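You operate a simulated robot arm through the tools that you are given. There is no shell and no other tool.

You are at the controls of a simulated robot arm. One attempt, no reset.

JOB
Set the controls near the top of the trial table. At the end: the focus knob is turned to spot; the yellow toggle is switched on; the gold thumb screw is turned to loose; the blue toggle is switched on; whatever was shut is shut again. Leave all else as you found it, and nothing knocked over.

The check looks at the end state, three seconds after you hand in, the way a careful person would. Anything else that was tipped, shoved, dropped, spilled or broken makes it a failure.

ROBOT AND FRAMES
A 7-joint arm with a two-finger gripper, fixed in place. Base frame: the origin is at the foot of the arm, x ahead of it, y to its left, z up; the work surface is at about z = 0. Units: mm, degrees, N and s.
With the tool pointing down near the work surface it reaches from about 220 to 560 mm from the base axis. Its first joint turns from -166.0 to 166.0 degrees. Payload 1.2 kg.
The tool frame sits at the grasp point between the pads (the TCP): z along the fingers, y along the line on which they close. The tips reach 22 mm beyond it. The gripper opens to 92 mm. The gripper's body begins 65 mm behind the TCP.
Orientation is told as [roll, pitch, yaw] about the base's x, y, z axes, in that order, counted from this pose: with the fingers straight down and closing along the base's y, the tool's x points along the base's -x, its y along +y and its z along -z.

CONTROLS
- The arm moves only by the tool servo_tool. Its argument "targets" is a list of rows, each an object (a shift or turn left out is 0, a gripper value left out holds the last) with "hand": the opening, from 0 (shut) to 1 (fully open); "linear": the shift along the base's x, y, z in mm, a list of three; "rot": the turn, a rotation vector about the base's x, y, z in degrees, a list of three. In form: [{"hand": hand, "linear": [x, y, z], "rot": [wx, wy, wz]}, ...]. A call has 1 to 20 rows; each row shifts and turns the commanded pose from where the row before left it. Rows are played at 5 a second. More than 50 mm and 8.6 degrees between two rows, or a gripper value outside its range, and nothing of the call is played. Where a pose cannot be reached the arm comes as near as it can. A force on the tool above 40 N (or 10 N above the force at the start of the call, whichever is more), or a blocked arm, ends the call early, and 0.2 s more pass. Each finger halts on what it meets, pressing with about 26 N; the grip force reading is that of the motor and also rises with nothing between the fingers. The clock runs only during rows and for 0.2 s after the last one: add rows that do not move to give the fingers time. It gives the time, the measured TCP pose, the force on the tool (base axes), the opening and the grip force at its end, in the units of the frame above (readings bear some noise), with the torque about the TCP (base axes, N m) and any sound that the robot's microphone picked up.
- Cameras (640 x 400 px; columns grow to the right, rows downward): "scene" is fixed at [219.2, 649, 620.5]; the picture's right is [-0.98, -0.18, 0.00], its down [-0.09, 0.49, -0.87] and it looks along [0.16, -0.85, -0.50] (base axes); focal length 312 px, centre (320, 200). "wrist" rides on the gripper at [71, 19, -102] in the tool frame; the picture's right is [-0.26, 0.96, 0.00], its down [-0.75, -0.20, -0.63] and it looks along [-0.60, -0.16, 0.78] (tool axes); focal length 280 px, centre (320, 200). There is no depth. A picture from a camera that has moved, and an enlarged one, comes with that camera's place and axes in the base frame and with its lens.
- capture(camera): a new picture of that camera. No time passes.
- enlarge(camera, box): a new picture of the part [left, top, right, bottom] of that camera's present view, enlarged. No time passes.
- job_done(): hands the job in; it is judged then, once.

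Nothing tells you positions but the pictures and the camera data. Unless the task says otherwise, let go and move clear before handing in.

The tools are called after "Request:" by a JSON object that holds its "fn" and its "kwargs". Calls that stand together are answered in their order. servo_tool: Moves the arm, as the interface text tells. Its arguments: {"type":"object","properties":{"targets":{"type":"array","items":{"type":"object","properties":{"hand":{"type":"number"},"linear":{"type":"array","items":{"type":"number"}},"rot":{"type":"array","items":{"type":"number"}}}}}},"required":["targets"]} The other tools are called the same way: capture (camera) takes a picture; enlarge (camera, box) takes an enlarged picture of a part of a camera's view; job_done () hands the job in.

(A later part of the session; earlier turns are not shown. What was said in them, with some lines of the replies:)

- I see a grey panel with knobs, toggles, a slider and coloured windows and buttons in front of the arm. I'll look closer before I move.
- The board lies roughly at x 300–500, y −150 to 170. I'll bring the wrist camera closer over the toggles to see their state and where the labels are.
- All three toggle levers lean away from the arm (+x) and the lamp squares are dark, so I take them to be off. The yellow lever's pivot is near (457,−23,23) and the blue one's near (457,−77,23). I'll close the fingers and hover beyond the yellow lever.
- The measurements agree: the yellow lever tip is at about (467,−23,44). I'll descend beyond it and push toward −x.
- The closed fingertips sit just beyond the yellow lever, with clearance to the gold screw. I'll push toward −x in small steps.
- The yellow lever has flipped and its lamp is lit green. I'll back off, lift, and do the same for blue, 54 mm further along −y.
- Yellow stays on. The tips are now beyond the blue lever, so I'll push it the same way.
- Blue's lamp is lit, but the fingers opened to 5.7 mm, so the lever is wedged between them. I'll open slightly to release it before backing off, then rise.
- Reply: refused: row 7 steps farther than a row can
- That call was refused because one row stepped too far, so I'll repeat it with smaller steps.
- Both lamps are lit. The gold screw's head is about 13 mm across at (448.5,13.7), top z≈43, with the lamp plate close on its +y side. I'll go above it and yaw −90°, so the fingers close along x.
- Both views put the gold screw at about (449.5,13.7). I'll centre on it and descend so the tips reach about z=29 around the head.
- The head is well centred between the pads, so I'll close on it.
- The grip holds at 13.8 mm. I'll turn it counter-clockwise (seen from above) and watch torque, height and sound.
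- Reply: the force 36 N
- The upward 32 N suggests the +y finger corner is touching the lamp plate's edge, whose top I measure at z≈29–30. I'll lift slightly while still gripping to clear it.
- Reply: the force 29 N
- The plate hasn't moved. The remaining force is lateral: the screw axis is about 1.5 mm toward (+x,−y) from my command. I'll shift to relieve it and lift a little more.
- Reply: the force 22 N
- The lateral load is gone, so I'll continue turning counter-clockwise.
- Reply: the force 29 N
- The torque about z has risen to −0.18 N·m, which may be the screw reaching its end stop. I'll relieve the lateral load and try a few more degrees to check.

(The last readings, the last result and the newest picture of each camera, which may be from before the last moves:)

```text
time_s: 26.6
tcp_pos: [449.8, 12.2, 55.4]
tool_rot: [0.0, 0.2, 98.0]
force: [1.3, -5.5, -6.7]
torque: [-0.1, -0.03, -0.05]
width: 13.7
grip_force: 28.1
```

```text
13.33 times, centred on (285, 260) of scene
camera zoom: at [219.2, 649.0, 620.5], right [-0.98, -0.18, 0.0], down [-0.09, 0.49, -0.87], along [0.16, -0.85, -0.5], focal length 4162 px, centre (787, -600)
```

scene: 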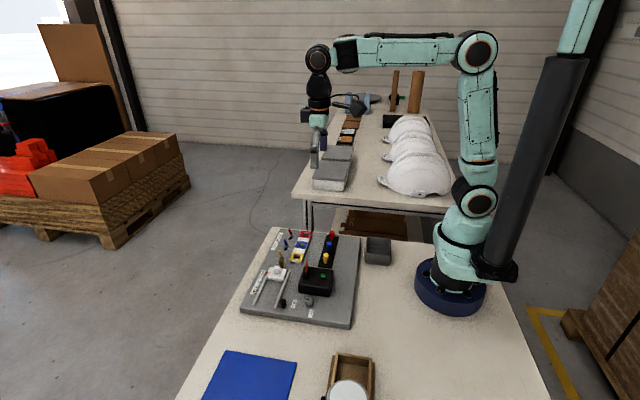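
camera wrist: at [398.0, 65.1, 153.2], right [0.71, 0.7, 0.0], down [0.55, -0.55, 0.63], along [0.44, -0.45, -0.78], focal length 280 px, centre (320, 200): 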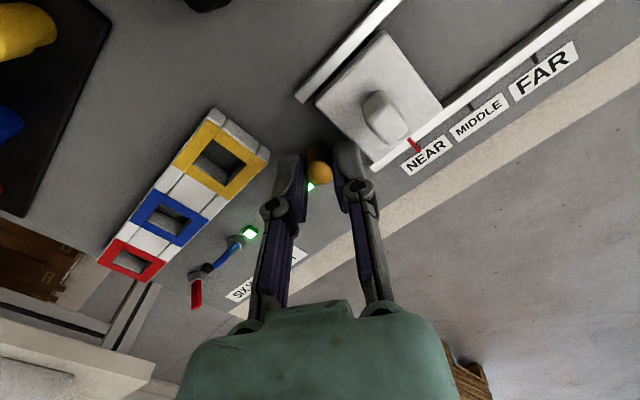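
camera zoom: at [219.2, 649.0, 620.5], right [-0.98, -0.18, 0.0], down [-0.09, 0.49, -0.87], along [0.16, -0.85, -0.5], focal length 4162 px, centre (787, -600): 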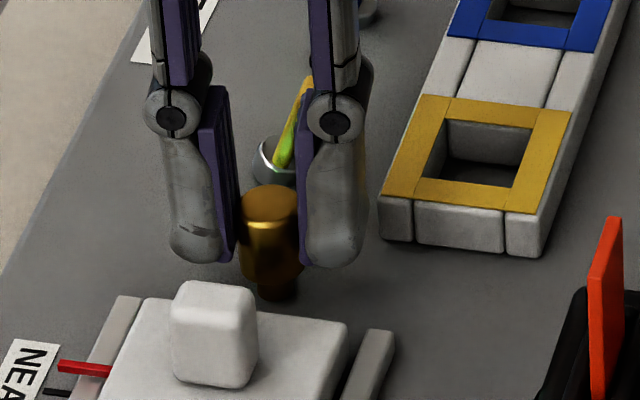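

The screw's height hasn't changed. I'll open, rise, and look closely at the head for any mark before turning it further.

Request:
{"fn": "servo_tool", "kwargs": {"targets": [{"hand": 0.27}, {"hand": 0.27}, {"linear": [0, 0, 10]}, {"linear": [0, 0, 20]}, {"linear": [0, 0, 20]}, {}]}}

Request:
{"fn": "enlarge", "kwargs": {"camera": "wrist", "box": [270, 80, 380, 149]}}

Request:
{"fn": "enlarge", "kwargs": {"camera": "scene", "box": [274, 253, 298, 271]}}

Request:
{"fn": "enlarge", "kwargs": {"camera": "scene", "box": [270, 290, 294, 308]}}

```text
time_s: 28.0
tcp_pos: [449.4, 12.6, 106.0]
tool_rot: [0.0, 0.0, 97.9]
force: [-0.1, -0.3, -0.3]
torque: [-0.02, 0.03, -0.02]
width: 25.0
grip_force: 0.0
```

```text
5.80 times, centred on (325, 114) of wrist
camera zoom: at [439.8, -58.8, 206.7], right [-0.99, 0.13, 0.0], down [0.1, 0.77, 0.63], along [0.08, 0.62, -0.78], focal length 1625 px, centre (291, 696)
```

zoom: 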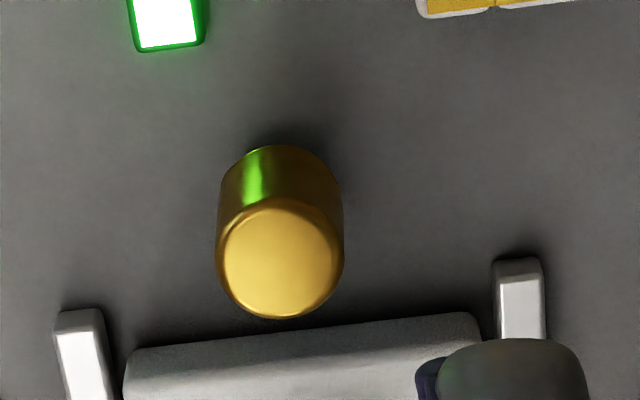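

```text
16.00 times, centred on (286, 262) of scene
camera zoom: at [219.2, 649.0, 620.5], right [-0.98, -0.18, 0.0], down [-0.09, 0.49, -0.87], along [0.16, -0.85, -0.5], focal length 4995 px, centre (864, -792)
```

zoom: 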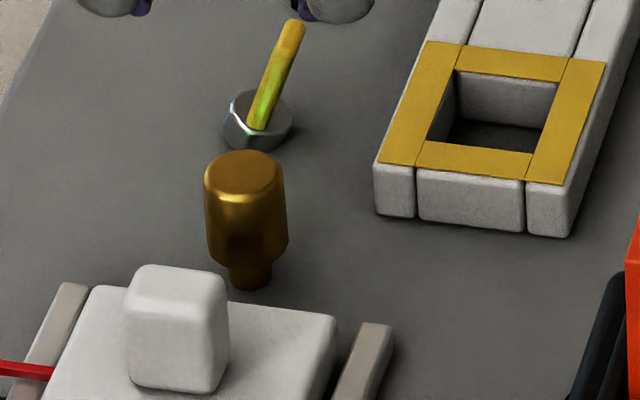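

```text
16.00 times, centred on (282, 299) of scene
camera zoom: at [219.2, 649.0, 620.5], right [-0.98, -0.18, 0.0], down [-0.09, 0.49, -0.87], along [0.16, -0.85, -0.5], focal length 4995 px, centre (928, -1384)
```

zoom: 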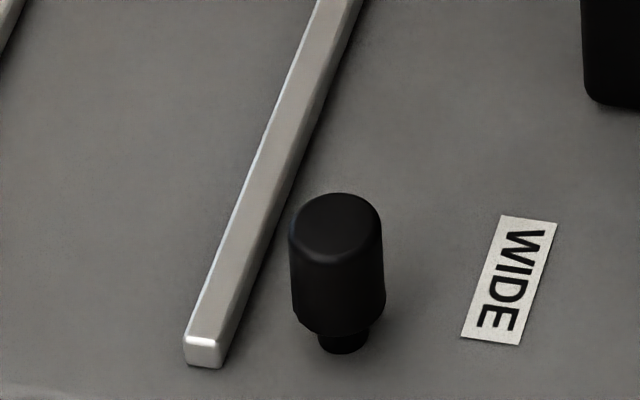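

The screw has no visible mark, so I'll regrip and keep turning to find whether there's an end stop. First I'll wind the wrist back while up high.

Request:
{"fn": "servo_tool", "kwargs": {"targets": [{"linear": [0.6, -1.2, 0], "rot": [0, 0, -8.4]}, {"rot": [0, 0, -8.4]}, {"rot": [0, 0, -8.4]}, {"rot": [0, 0, -8.4]}, {"rot": [0, 0, -8.4]}, {"rot": [0, 0, -8.4]}, {"rot": [0, 0, -8.4]}, {"rot": [0, 0, -8.4]}, {"rot": [0, 0, -8.4]}, {"rot": [0, 0, -8.4]}, {"rot": [0, 0, -8.4]}, {"rot": [0, 0, -8.4]}, {"rot": [0, 0, -8.4]}, {"rot": [0, 0, -8.4]}, {"rot": [0, 0, -8.4]}, {"rot": [0, 0, -8.4]}, {"rot": [0, 0, -8.4]}, {"rot": [0, 0, -8.4]}, {"rot": [0, 0, -8.4]}, {"rot": [0, 0, -8.4]}]}}

Request:
{"fn": "servo_tool", "kwargs": {"targets": [{"rot": [0, 0, -8.4]}, {"rot": [0, 0, -8.4]}, {"rot": [0, 0, -8.2]}, {}]}}

Request:
{"fn": "capture", "kwargs": {"camera": "wrist"}}

Request:
{"fn": "enlarge", "kwargs": {"camera": "wrist", "box": [260, 75, 390, 156]}}

```text
time_s: 32.2
tcp_pos: [451.3, 12.6, 105.1]
tool_rot: [0.0, 0.1, -70.2]
force: [-0.1, 0.6, -1.3]
torque: [-0.04, 0.0, 0.01]
width: 24.5
grip_force: 0.1
```

```text
time_s: 33.2
tcp_pos: [449.9, 11.1, 105.0]
tool_rot: [-0.1, -0.1, -95.0]
force: [-0.4, -0.3, 0.4]
torque: [-0.02, 0.03, 0.0]
width: 24.8
grip_force: 0.1
```

```text
taken
camera wrist: at [475.8, 81.2, 205.7], right [0.94, -0.35, 0.0], down [-0.27, -0.73, 0.62], along [-0.22, -0.59, -0.78], focal length 280 px, centre (320, 200)
```

wrist: 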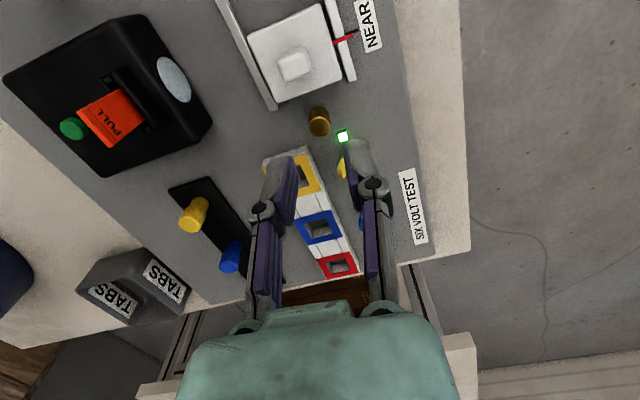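

```text
4.92 times, centred on (325, 116) of wrist
camera zoom: at [475.8, 81.2, 205.7], right [0.94, -0.35, 0.0], down [-0.27, -0.73, 0.62], along [-0.22, -0.59, -0.78], focal length 1380 px, centre (295, 616)
```

zoom: 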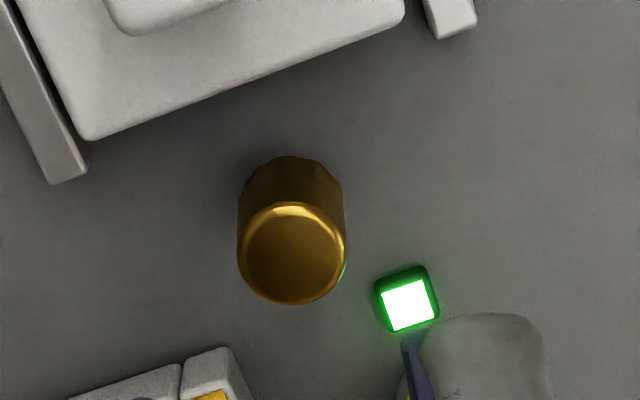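

Request:
{"fn": "servo_tool", "kwargs": {"targets": [{"linear": [0, 0.4, -20]}, {"linear": [0, 0, -15]}, {"linear": [0, 0, -10]}, {"linear": [0, 0, -5]}, {}, {"hand": 0}, {"hand": 0}, {"hand": 0}]}}

Request:
{"fn": "servo_tool", "kwargs": {"targets": [{"rot": [0, 0, 5]}, {"rot": [0, 0, 5]}, {"rot": [0, 0, 5]}]}}

Request:
{"fn": "servo_tool", "kwargs": {"targets": [{"rot": [0, 0, 5]}, {"rot": [0, 0, 5]}, {"rot": [0, 0, 5]}]}}

Request:
{"fn": "enlarge", "kwargs": {"camera": "wrist", "box": [220, 60, 460, 210]}}

```text
time_s: 35.0
tcp_pos: [449.7, 12.7, 54.4]
tool_rot: [-0.3, -0.1, -95.0]
force: [-23.8, -0.5, 15.1]
torque: [-0.16, 0.52, 0.01]
width: 13.8
grip_force: 28.0
```

```text
time_s: 35.8
tcp_pos: [449.0, 12.7, 54.4]
tool_rot: [-0.1, 0.1, -79.9]
force: [-14.6, 4.4, -4.7]
torque: [0.34, 0.34, -0.18]
width: 13.8
grip_force: 28.3
```

```text
time_s: 36.6
tcp_pos: [449.2, 11.9, 53.7]
tool_rot: [-0.1, 0.1, -64.9]
force: [-14.4, 2.6, -5.5]
torque: [0.15, 0.36, -0.13]
width: 13.9
grip_force: 27.9
```

```text
2.67 times, centred on (340, 135) of wrist
camera zoom: at [437.6, 85.2, 154.8], right [0.99, 0.17, 0.0], down [0.13, -0.77, 0.63], along [0.11, -0.62, -0.78], focal length 748 px, centre (267, 373)
```

zoom: 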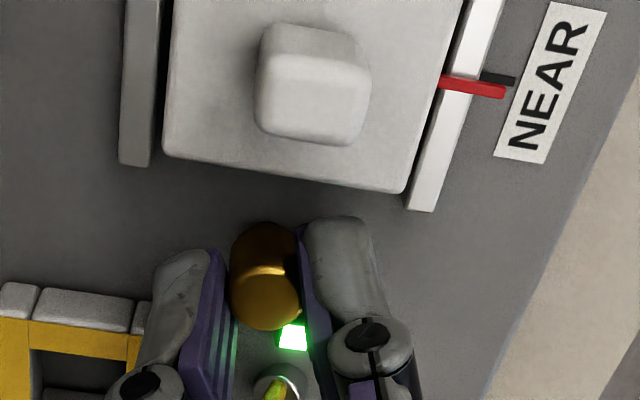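

Torque about z now opposes me from the start (−0.18, −0.13 N·m), whereas earlier it was near zero, which suggests the screw is at its loose stop. I'll check by backing off a little, then turning counter-clockwise again.

Request:
{"fn": "servo_tool", "kwargs": {"targets": [{"linear": [-0.8, 0, 0]}, {"rot": [0, 0, 7]}, {"rot": [0, 0, 7]}]}}

Request:
{"fn": "servo_tool", "kwargs": {"targets": [{"rot": [0, 0, -7]}, {"rot": [0, 0, -7]}]}}

Request:
{"fn": "servo_tool", "kwargs": {"targets": [{"rot": [0, 0, -8]}, {"rot": [0, 0, -8]}]}}

Request:
{"fn": "servo_tool", "kwargs": {"targets": [{"rot": [0, 0, 7]}, {"rot": [0, 0, 7]}]}}

Request:
{"fn": "servo_tool", "kwargs": {"targets": [{"rot": [0, 0, 8]}, {"rot": [0, 0, 8]}]}}

Request:
{"fn": "servo_tool", "kwargs": {"targets": [{"rot": [0, 0, 8]}, {"rot": [0, 0, 8]}]}}

```text
time_s: 37.4
tcp_pos: [449.6, 10.8, 54.4]
tool_rot: [0.1, -0.2, -51.1]
force: [2.7, -1.0, -10.5]
torque: [-0.04, -0.07, -0.17]
width: 14.2
grip_force: 27.9
```

```text
time_s: 38.0
tcp_pos: [449.8, 10.7, 53.9]
tool_rot: [0.2, -0.1, -65.2]
force: [12.5, -5.4, -13.5]
torque: [-0.15, -0.23, 0.01]
width: 13.9
grip_force: 27.7
```

```text
time_s: 38.6
tcp_pos: [450.2, 12.1, 55.5]
tool_rot: [0.3, -0.2, -81.2]
force: [22.2, -8.8, -16.9]
torque: [-0.07, -0.35, 0.02]
width: 13.8
grip_force: 28.0
```

```text
time_s: 39.2
tcp_pos: [449.7, 12.2, 55.4]
tool_rot: [0.3, -0.2, -67.0]
force: [24.1, -7.4, -9.4]
torque: [-0.32, -0.52, 0.0]
width: 13.8
grip_force: 27.5
```

```text
time_s: 39.8
tcp_pos: [450.0, 12.7, 55.6]
tool_rot: [0.1, -0.1, -51.0]
force: [21.5, -7.6, -9.1]
torque: [-0.17, -0.48, -0.08]
width: 13.9
grip_force: 28.5
```

```text
time_s: 40.4
tcp_pos: [449.5, 14.1, 56.0]
tool_rot: [-0.1, 0.2, -34.9]
force: [-3.1, -2.4, 16.4]
torque: [-0.05, 0.08, -0.13]
width: 13.9
grip_force: 27.9
```

Confirmed: the screw turns freely when backed off and returned, then resists again, so it is at its counter-clockwise (loose) stop. I'll open slightly, lift straight off and look.

Request:
{"fn": "servo_tool", "kwargs": {"targets": [{"hand": 0.19, "linear": [0, 0, 1]}, {"hand": 0.19, "linear": [0, 0, 4]}, {"linear": [0, 0, 20]}, {"linear": [0, 0, 35]}, {"linear": [0, 0, 35]}, {"linear": [0, 0, 20]}, {}]}}

Request:
{"fn": "capture", "kwargs": {"camera": "wrist"}}

Request:
{"fn": "enlarge", "kwargs": {"camera": "scene", "box": [230, 220, 370, 330]}}

```text
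time_s: 42.0
tcp_pos: [450.1, 14.5, 172.0]
tool_rot: [0.0, 0.0, -35.0]
force: [-0.7, 0.0, 0.1]
torque: [0.02, 0.03, 0.0]
width: 17.5
grip_force: 0.1
```

```text
taken
camera wrist: at [402.7, 72.3, 271.1], right [0.77, 0.64, 0.0], down [0.5, -0.6, 0.63], along [0.4, -0.48, -0.78], focal length 280 px, centre (320, 200)
```

wrist: 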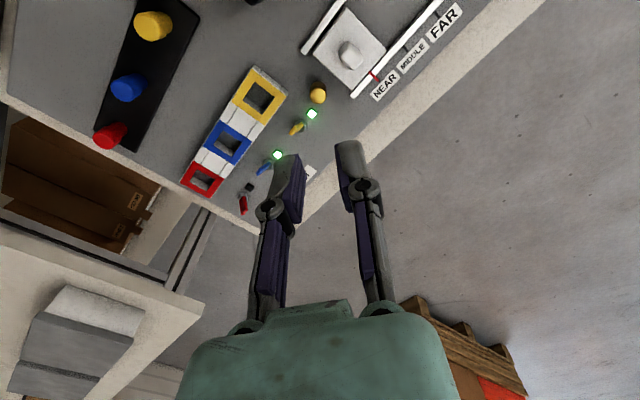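

```text
3.64 times, centred on (300, 275) of scene
camera zoom: at [219.2, 649.0, 620.5], right [-0.98, -0.18, 0.0], down [-0.09, 0.49, -0.87], along [0.16, -0.85, -0.5], focal length 1135 px, centre (393, -73)
```

zoom: 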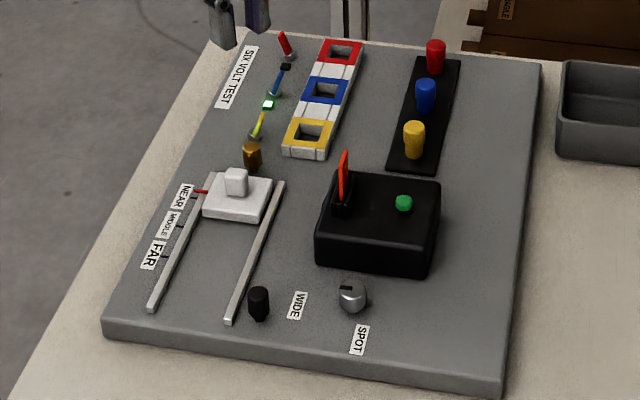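

The board is otherwise unchanged. Next is the focus knob near (343,130); I'll move above it at yaw 0 to see its pointer.

Request:
{"fn": "servo_tool", "kwargs": {"targets": [{"linear": [-20, 20, 0], "rot": [0, 0, 7]}, {"linear": [-22, 24, 0], "rot": [0, 0, 7]}, {"linear": [-22, 24, 0], "rot": [0, 0, 7]}, {"linear": [-22, 24, 0], "rot": [0, 0, 7]}, {"linear": [-21, 22, -10], "rot": [0, 0, 7]}, {"hand": 0.35, "linear": [0, 0, -20]}, {}]}}

Request:
{"fn": "capture", "kwargs": {"camera": "wrist"}}

Request:
{"fn": "enlarge", "kwargs": {"camera": "scene", "box": [285, 275, 333, 311]}}

```text
time_s: 43.6
tcp_pos: [342.3, 127.3, 139.7]
tool_rot: [0.1, 0.1, -0.1]
force: [-0.2, -0.1, -0.6]
torque: [-0.01, 0.0, 0.0]
width: 32.2
grip_force: 0.1
```

```text
taken
camera wrist: at [272.6, 147.1, 240.0], right [0.26, 0.97, 0.0], down [0.75, -0.2, 0.63], along [0.6, -0.16, -0.78], focal length 280 px, centre (320, 200)
```

wrist: 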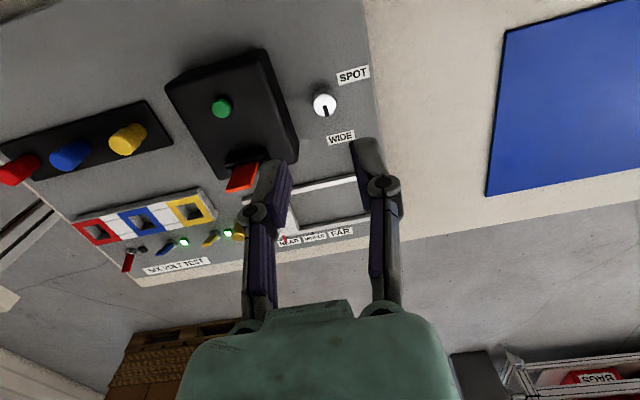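

```text
11.11 times, centred on (309, 293) of scene
camera zoom: at [219.2, 649.0, 620.5], right [-0.98, -0.18, 0.0], down [-0.09, 0.49, -0.87], along [0.16, -0.85, -0.5], focal length 3468 px, centre (442, -833)
```

zoom: 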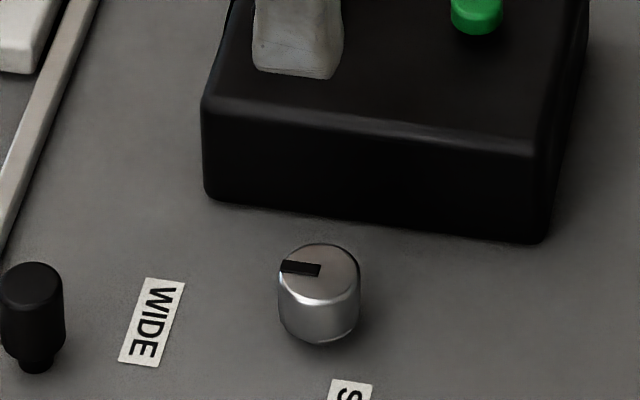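

Request:
{"fn": "enlarge", "kwargs": {"camera": "wrist", "box": [260, 50, 400, 150]}}

Request:
{"fn": "enlarge", "kwargs": {"camera": "scene", "box": [285, 285, 341, 327]}}

```text
4.00 times, centred on (330, 100) of wrist
camera zoom: at [272.6, 147.1, 240.0], right [0.26, 0.97, 0.0], down [0.75, -0.2, 0.63], along [0.6, -0.16, -0.78], focal length 1122 px, centre (280, 600)
```

zoom: 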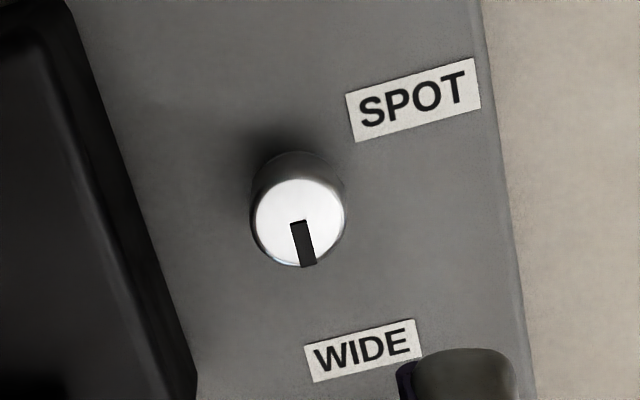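

```text
9.52 times, centred on (313, 306) of scene
camera zoom: at [219.2, 649.0, 620.5], right [-0.98, -0.18, 0.0], down [-0.09, 0.49, -0.87], along [0.16, -0.85, -0.5], focal length 2973 px, centre (387, -810)
```

zoom: 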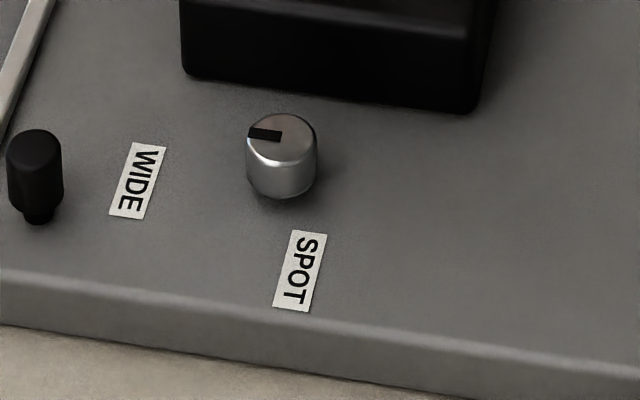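

The pointer aims straight along +x (at WIDE). SPOT lies at about 112° counter-clockwise, and the knob is about 17 mm across, centred near (344.4,131.3) with its top at z≈37.5. I'll pre-yaw to −56° above it.

Request:
{"fn": "servo_tool", "kwargs": {"targets": [{"linear": [0.8, 1.2, 0], "rot": [0, 0, -8]}, {"linear": [0, 2, 0], "rot": [0, 0, -8]}, {"rot": [0, 0, -8]}, {"rot": [0, 0, -8]}, {"rot": [0, 0, -8]}, {"rot": [0, 0, -8]}, {"linear": [0, 0, -20], "rot": [0, 0, -8]}, {"linear": [0, 0, -20]}, {}]}}

Request:
{"fn": "enlarge", "kwargs": {"camera": "wrist", "box": [220, 60, 420, 185]}}

Request:
{"fn": "enlarge", "kwargs": {"camera": "scene", "box": [270, 250, 350, 310]}}

```text
time_s: 45.6
tcp_pos: [342.5, 129.7, 99.4]
tool_rot: [0.0, 0.1, -56.0]
force: [-0.6, 0.0, 0.7]
torque: [-0.01, 0.04, 0.01]
width: 32.3
grip_force: 0.0
```

```text
3.20 times, centred on (320, 122) of wrist
camera zoom: at [319.8, 199.6, 200.2], right [0.95, 0.32, 0.0], down [0.25, -0.74, 0.62], along [0.2, -0.59, -0.78], focal length 897 px, centre (320, 448)
```

zoom: 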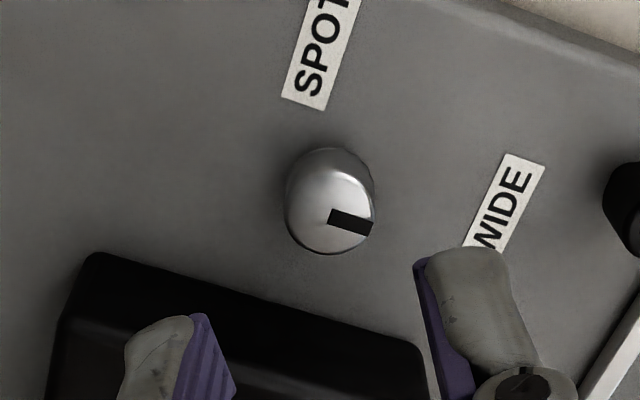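

```text
6.67 times, centred on (310, 280) of scene
camera zoom: at [219.2, 649.0, 620.5], right [-0.98, -0.18, 0.0], down [-0.09, 0.49, -0.87], along [0.16, -0.85, -0.5], focal length 2081 px, centre (387, -333)
```

zoom: 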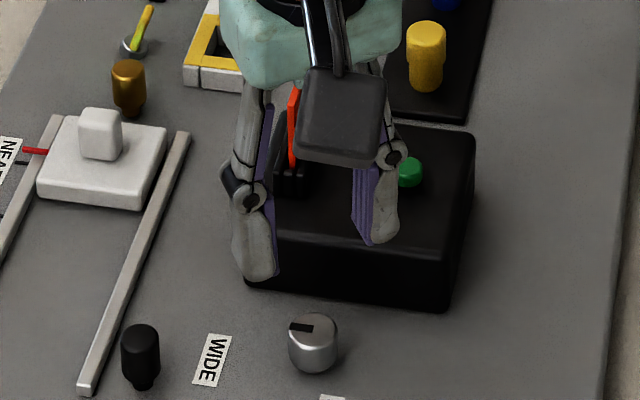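

The two views agree on a knob axis near (345.6,130.3). I'll centre, descend to TCP z≈45 and check before gripping.

Request:
{"fn": "servo_tool", "kwargs": {"targets": [{"linear": [1.9, 0.2, -20]}, {"linear": [0, 0, -20]}, {"linear": [0, 0, -8]}, {"linear": [0, 0, -5]}, {}]}}

Request:
{"fn": "enlarge", "kwargs": {"camera": "wrist", "box": [220, 60, 460, 210]}}

Request:
{"fn": "enlarge", "kwargs": {"camera": "scene", "box": [270, 250, 350, 310]}}

```text
time_s: 46.8
tcp_pos: [344.8, 130.4, 48.1]
tool_rot: [0.0, 0.0, -56.0]
force: [-0.1, 0.9, 0.7]
torque: [-0.02, 0.0, 0.0]
width: 31.9
grip_force: 0.0
```

```text
2.67 times, centred on (340, 135) of wrist
camera zoom: at [321.6, 201.1, 148.2], right [0.95, 0.32, 0.0], down [0.25, -0.74, 0.63], along [0.2, -0.59, -0.78], focal length 748 px, centre (267, 373)
```

zoom: 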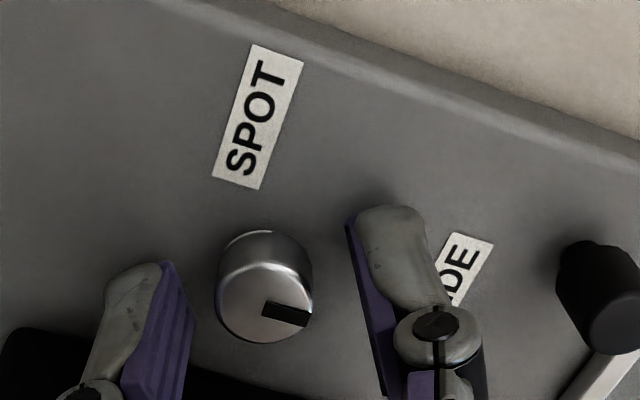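

```text
6.67 times, centred on (310, 280) of scene
camera zoom: at [219.2, 649.0, 620.5], right [-0.98, -0.18, 0.0], down [-0.09, 0.49, -0.87], along [0.16, -0.85, -0.5], focal length 2081 px, centre (387, -333)
```

zoom: 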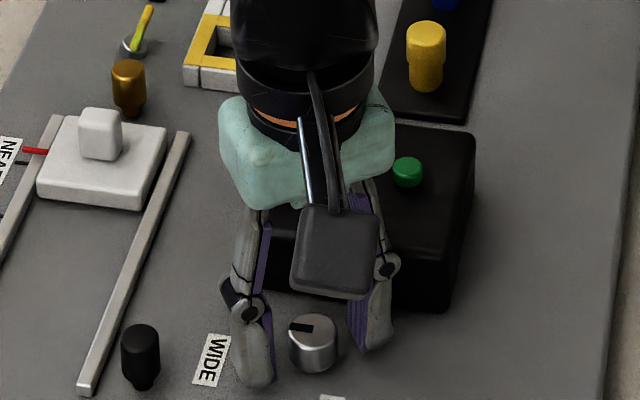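

It's centred. I'll close and turn in steps.

Request:
{"fn": "servo_tool", "kwargs": {"targets": [{"hand": 0.1}, {"hand": 0.1}, {"hand": 0.1}, {}]}}

Request:
{"fn": "servo_tool", "kwargs": {"targets": [{"rot": [0, 0, 7]}, {"rot": [0, 0, 8]}, {"rot": [0, 0, 8]}, {}]}}

Request:
{"fn": "enlarge", "kwargs": {"camera": "wrist", "box": [220, 60, 460, 210]}}

```text
time_s: 47.8
tcp_pos: [344.3, 130.8, 48.0]
tool_rot: [-0.1, 0.0, -56.1]
force: [-9.5, -6.3, 10.5]
torque: [-0.18, 0.18, -0.03]
width: 17.9
grip_force: 28.5
```

```text
time_s: 48.8
tcp_pos: [345.2, 130.7, 45.5]
tool_rot: [-0.1, -0.1, -33.0]
force: [-14.0, -10.0, 21.8]
torque: [-0.21, 0.28, -0.02]
width: 17.9
grip_force: 28.0
```

```text
2.67 times, centred on (340, 135) of wrist
camera zoom: at [296.0, 185.8, 147.2], right [0.74, 0.67, 0.0], down [0.52, -0.58, 0.63], along [0.42, -0.47, -0.78], focal length 748 px, centre (267, 373)
```

zoom: 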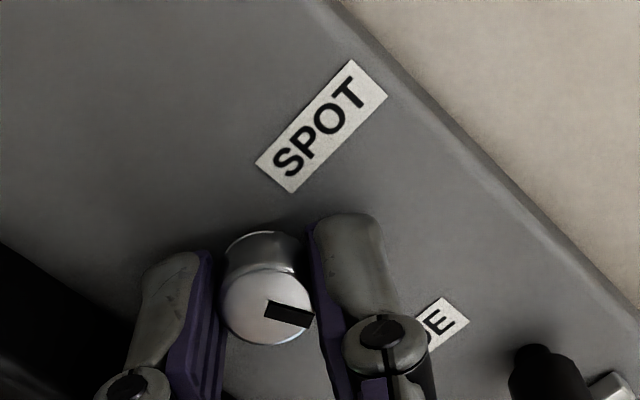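

The knob turns with the tool. I'll relieve the small side load and continue.

Request:
{"fn": "servo_tool", "kwargs": {"targets": [{"linear": [-0.8, -0.6, 0.7]}, {"rot": [0, 0, 8]}, {"rot": [0, 0, 8]}, {"rot": [0, 0, 8]}, {"rot": [0, 0, 8]}, {}]}}

Request:
{"fn": "enlarge", "kwargs": {"camera": "wrist", "box": [220, 60, 460, 210]}}

```text
time_s: 50.2
tcp_pos: [344.8, 131.5, 46.2]
tool_rot: [0.1, 0.0, -0.9]
force: [3.3, 2.3, -23.3]
torque: [0.04, 0.06, -0.01]
width: 17.8
grip_force: 27.9
```

```text
2.67 times, centred on (340, 135) of wrist
camera zoom: at [274.2, 151.0, 147.2], right [0.28, 0.96, 0.0], down [0.75, -0.22, 0.63], along [0.6, -0.17, -0.78], focal length 748 px, centre (267, 373)
```

zoom: 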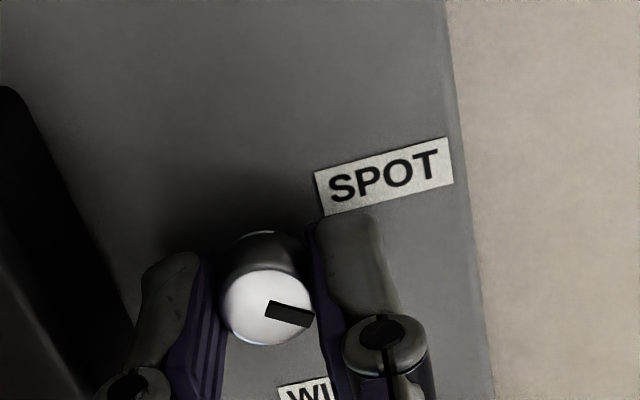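

Request:
{"fn": "servo_tool", "kwargs": {"targets": [{"linear": [0, 0, -0.3], "rot": [0, 0, 8]}, {"rot": [0, 0, 8]}, {"rot": [0, 0, 8]}, {"rot": [0, 0, 8]}, {}]}}

Request:
{"fn": "enlarge", "kwargs": {"camera": "wrist", "box": [220, 60, 460, 210]}}

```text
time_s: 51.4
tcp_pos: [344.1, 129.1, 47.6]
tool_rot: [-0.1, -0.3, 31.1]
force: [11.7, 4.6, -15.7]
torque: [0.05, -0.05, -0.01]
width: 17.8
grip_force: 28.0
```

```text
2.67 times, centred on (340, 135) of wrist
camera zoom: at [273.8, 110.5, 147.4], right [-0.27, 0.96, 0.0], down [0.75, 0.21, 0.63], along [0.6, 0.17, -0.78], focal length 748 px, centre (267, 373)
```

zoom: 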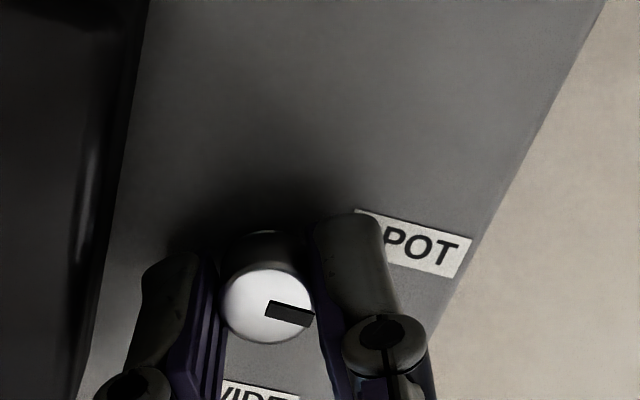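

The pointer is now at about 87°, with about 24° more to SPOT. I'll continue in two stages, watching for a stop.

Request:
{"fn": "servo_tool", "kwargs": {"targets": [{"linear": [0.6, 0.2, 0], "rot": [0, 0, 6]}, {"rot": [0, 0, 6]}, {}]}}

Request:
{"fn": "servo_tool", "kwargs": {"targets": [{"rot": [0, 0, 6]}, {"rot": [0, 0, 6]}, {}]}}

Request:
{"fn": "enlarge", "kwargs": {"camera": "wrist", "box": [220, 60, 460, 210]}}

```text
time_s: 52.2
tcp_pos: [344.6, 129.2, 47.2]
tool_rot: [0.0, 0.1, 43.0]
force: [5.0, 0.0, -9.8]
torque: [-0.14, 0.03, -0.05]
width: 17.9
grip_force: 28.0
```

```text
time_s: 53.0
tcp_pos: [345.2, 128.4, 47.5]
tool_rot: [0.0, 0.2, 55.0]
force: [-5.7, -7.9, 6.2]
torque: [-0.26, 0.17, -0.18]
width: 17.8
grip_force: 27.9
```

```text
2.67 times, centred on (340, 135) of wrist
camera zoom: at [288.5, 83.5, 148.6], right [-0.64, 0.77, 0.0], down [0.6, 0.5, 0.62], along [0.48, 0.4, -0.78], focal length 748 px, centre (267, 373)
```

zoom: 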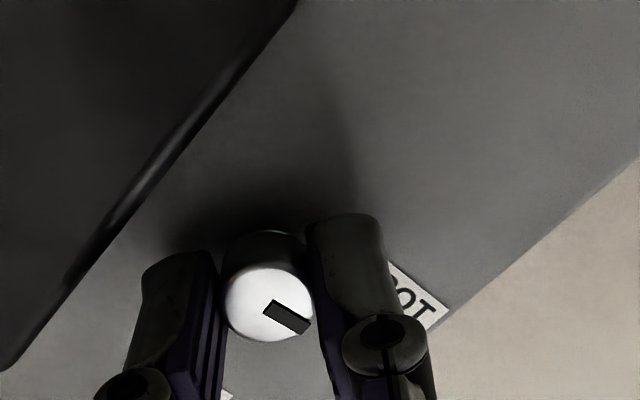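

Torque rose to −0.18 N·m and the knob began slipping in the grip, so it has reached its SPOT-end stop. I'll release, rise and check the pointer.

Request:
{"fn": "servo_tool", "kwargs": {"targets": [{"hand": 0.33}, {"hand": 0.33}, {"linear": [0, 0, 15]}, {"linear": [0, 0, 35]}, {"linear": [0, 0, 40], "rot": [0, 0, -8]}, {"rot": [0, 0, -8]}, {"rot": [0, 0, -8]}, {"rot": [0, 0, -8]}, {"rot": [0, 0, -8]}, {"rot": [0, 0, -8]}, {"rot": [0, 0, -7]}, {}]}}

Request:
{"fn": "enlarge", "kwargs": {"camera": "wrist", "box": [260, 50, 400, 150]}}

Request:
{"fn": "enlarge", "kwargs": {"camera": "scene", "box": [285, 285, 341, 327]}}

```text
time_s: 55.6
tcp_pos: [344.9, 129.2, 136.3]
tool_rot: [0.0, 0.0, -0.2]
force: [-0.1, -0.9, 0.1]
torque: [0.0, -0.03, 0.01]
width: 30.5
grip_force: 0.0
```

```text
4.00 times, centred on (330, 100) of wrist
camera zoom: at [274.4, 149.5, 237.6], right [0.26, 0.96, 0.0], down [0.75, -0.21, 0.63], along [0.6, -0.17, -0.78], focal length 1122 px, centre (280, 600)
```

zoom: 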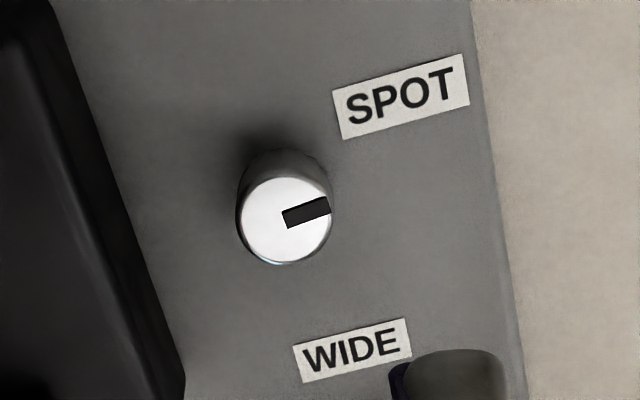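

```text
9.52 times, centred on (313, 306) of scene
camera zoom: at [219.2, 649.0, 620.5], right [-0.98, -0.18, 0.0], down [-0.09, 0.49, -0.87], along [0.16, -0.85, -0.5], focal length 2973 px, centre (387, -810)
```

zoom: 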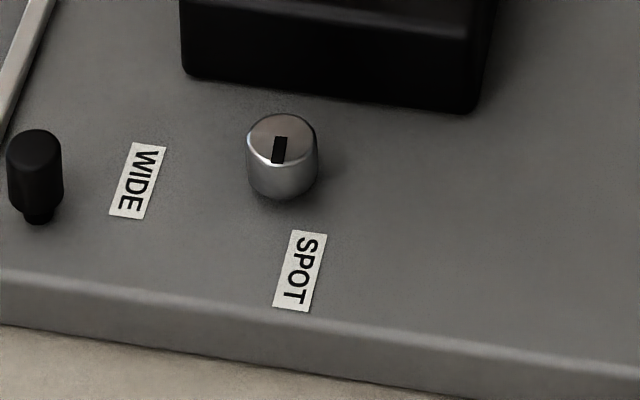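

The knob pointer now aims toward SPOT, at the end of its travel. I'll retreat upward and make a final check of the whole board.

Request:
{"fn": "servo_tool", "kwargs": {"targets": [{"linear": [0, -20, 40]}, {"linear": [0, -25, 40]}, {"linear": [0, -25, 40]}, {"linear": [0, -25, 40]}, {"linear": [0, -10, 40]}, {}, {}]}}

Request:
{"fn": "capture", "kwargs": {"camera": "wrist"}}

Request:
{"fn": "enlarge", "kwargs": {"camera": "wrist", "box": [180, 0, 440, 180]}}

Request:
{"fn": "enlarge", "kwargs": {"camera": "scene", "box": [230, 220, 370, 330]}}

Request:
{"fn": "capture", "kwargs": {"camera": "scene"}}

```text
time_s: 57.2
tcp_pos: [346.4, 23.4, 339.1]
tool_rot: [0.0, 0.0, 0.0]
force: [-0.4, 0.8, 0.0]
torque: [-0.01, -0.02, -0.03]
width: 30.2
grip_force: 0.1
```

```text
taken
camera wrist: at [276.0, 43.9, 439.8], right [0.26, 0.96, 0.0], down [0.75, -0.2, 0.63], along [0.6, -0.16, -0.78], focal length 280 px, centre (320, 200)
```

wrist: 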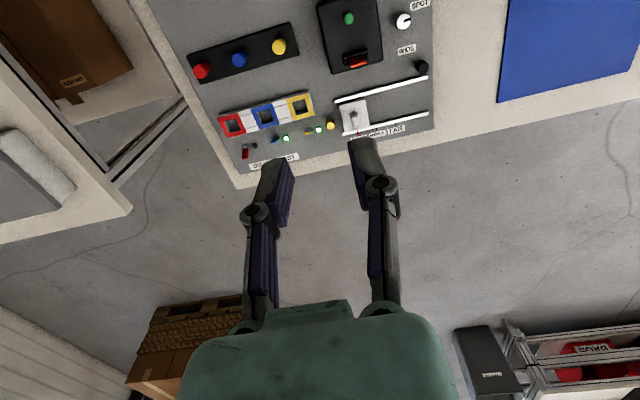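

```text
2.22 times, centred on (310, 90) of wrist
camera zoom: at [276.0, 43.9, 439.8], right [0.26, 0.96, 0.0], down [0.75, -0.2, 0.63], along [0.6, -0.16, -0.78], focal length 623 px, centre (342, 444)
```

zoom: 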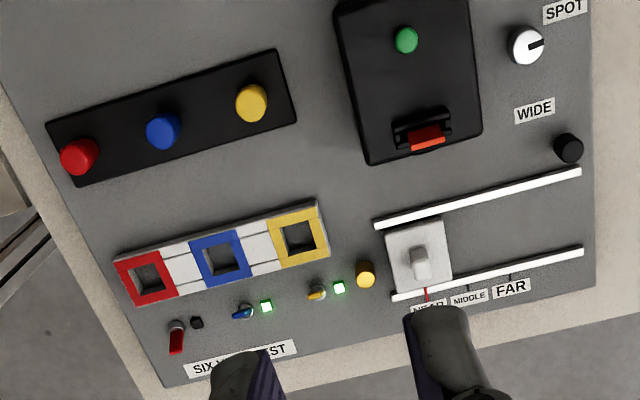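

```text
3.64 times, centred on (300, 275) of scene
camera zoom: at [219.2, 649.0, 620.5], right [-0.98, -0.18, 0.0], down [-0.09, 0.49, -0.87], along [0.16, -0.85, -0.5], focal length 1135 px, centre (393, -73)
```

zoom: 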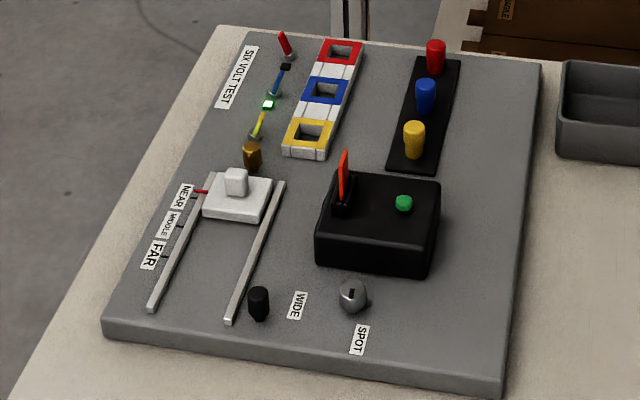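

```text
taken
```

scene: 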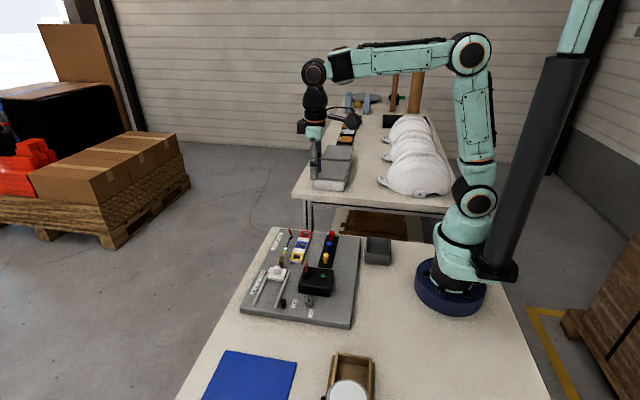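

Both lamps by the yellow and blue toggles are lit, the knob points at SPOT, and the gold screw sits at its loose stop. The red toggle, slide, black screw and black box look as they did at the start. Nothing needed opening, and the arm is clear, so I'm handing in.

Request:
{"fn": "job_done", "kwargs": {}}

```text
The job is handed in.
```

I've handed the job in, with the four controls set as asked as far as I can tell:

| Control | End state | How I know |
|---|---|---|
| Yellow toggle | On | The lever flipped and its lamp is lit green. |
| Blue toggle | On | The lever flipped and its lamp is lit green. |
| Focus knob | Spot | It turned about 90° from WIDE, where the turning force rose as if at a stop. The pointer faces the SPOT side but not the label's exact centre. |
| Gold thumb screw | Loose | It has no visible mark, so this rests on feel. I turned it counter-clockwise to its stop and assumed that direction means loose. |

While I turned the gold screw, one finger seems to have pressed on the edge of the lamp slide's plate, with about 30 N on the tool. The slide shows no shift in the pictures and still reads NEAR.

Nothing needed opening, so nothing had to be shut again. In the last pictures the red toggle, black screw, black box and the rest of the table look as they did at the start. The arm is clear of the board.
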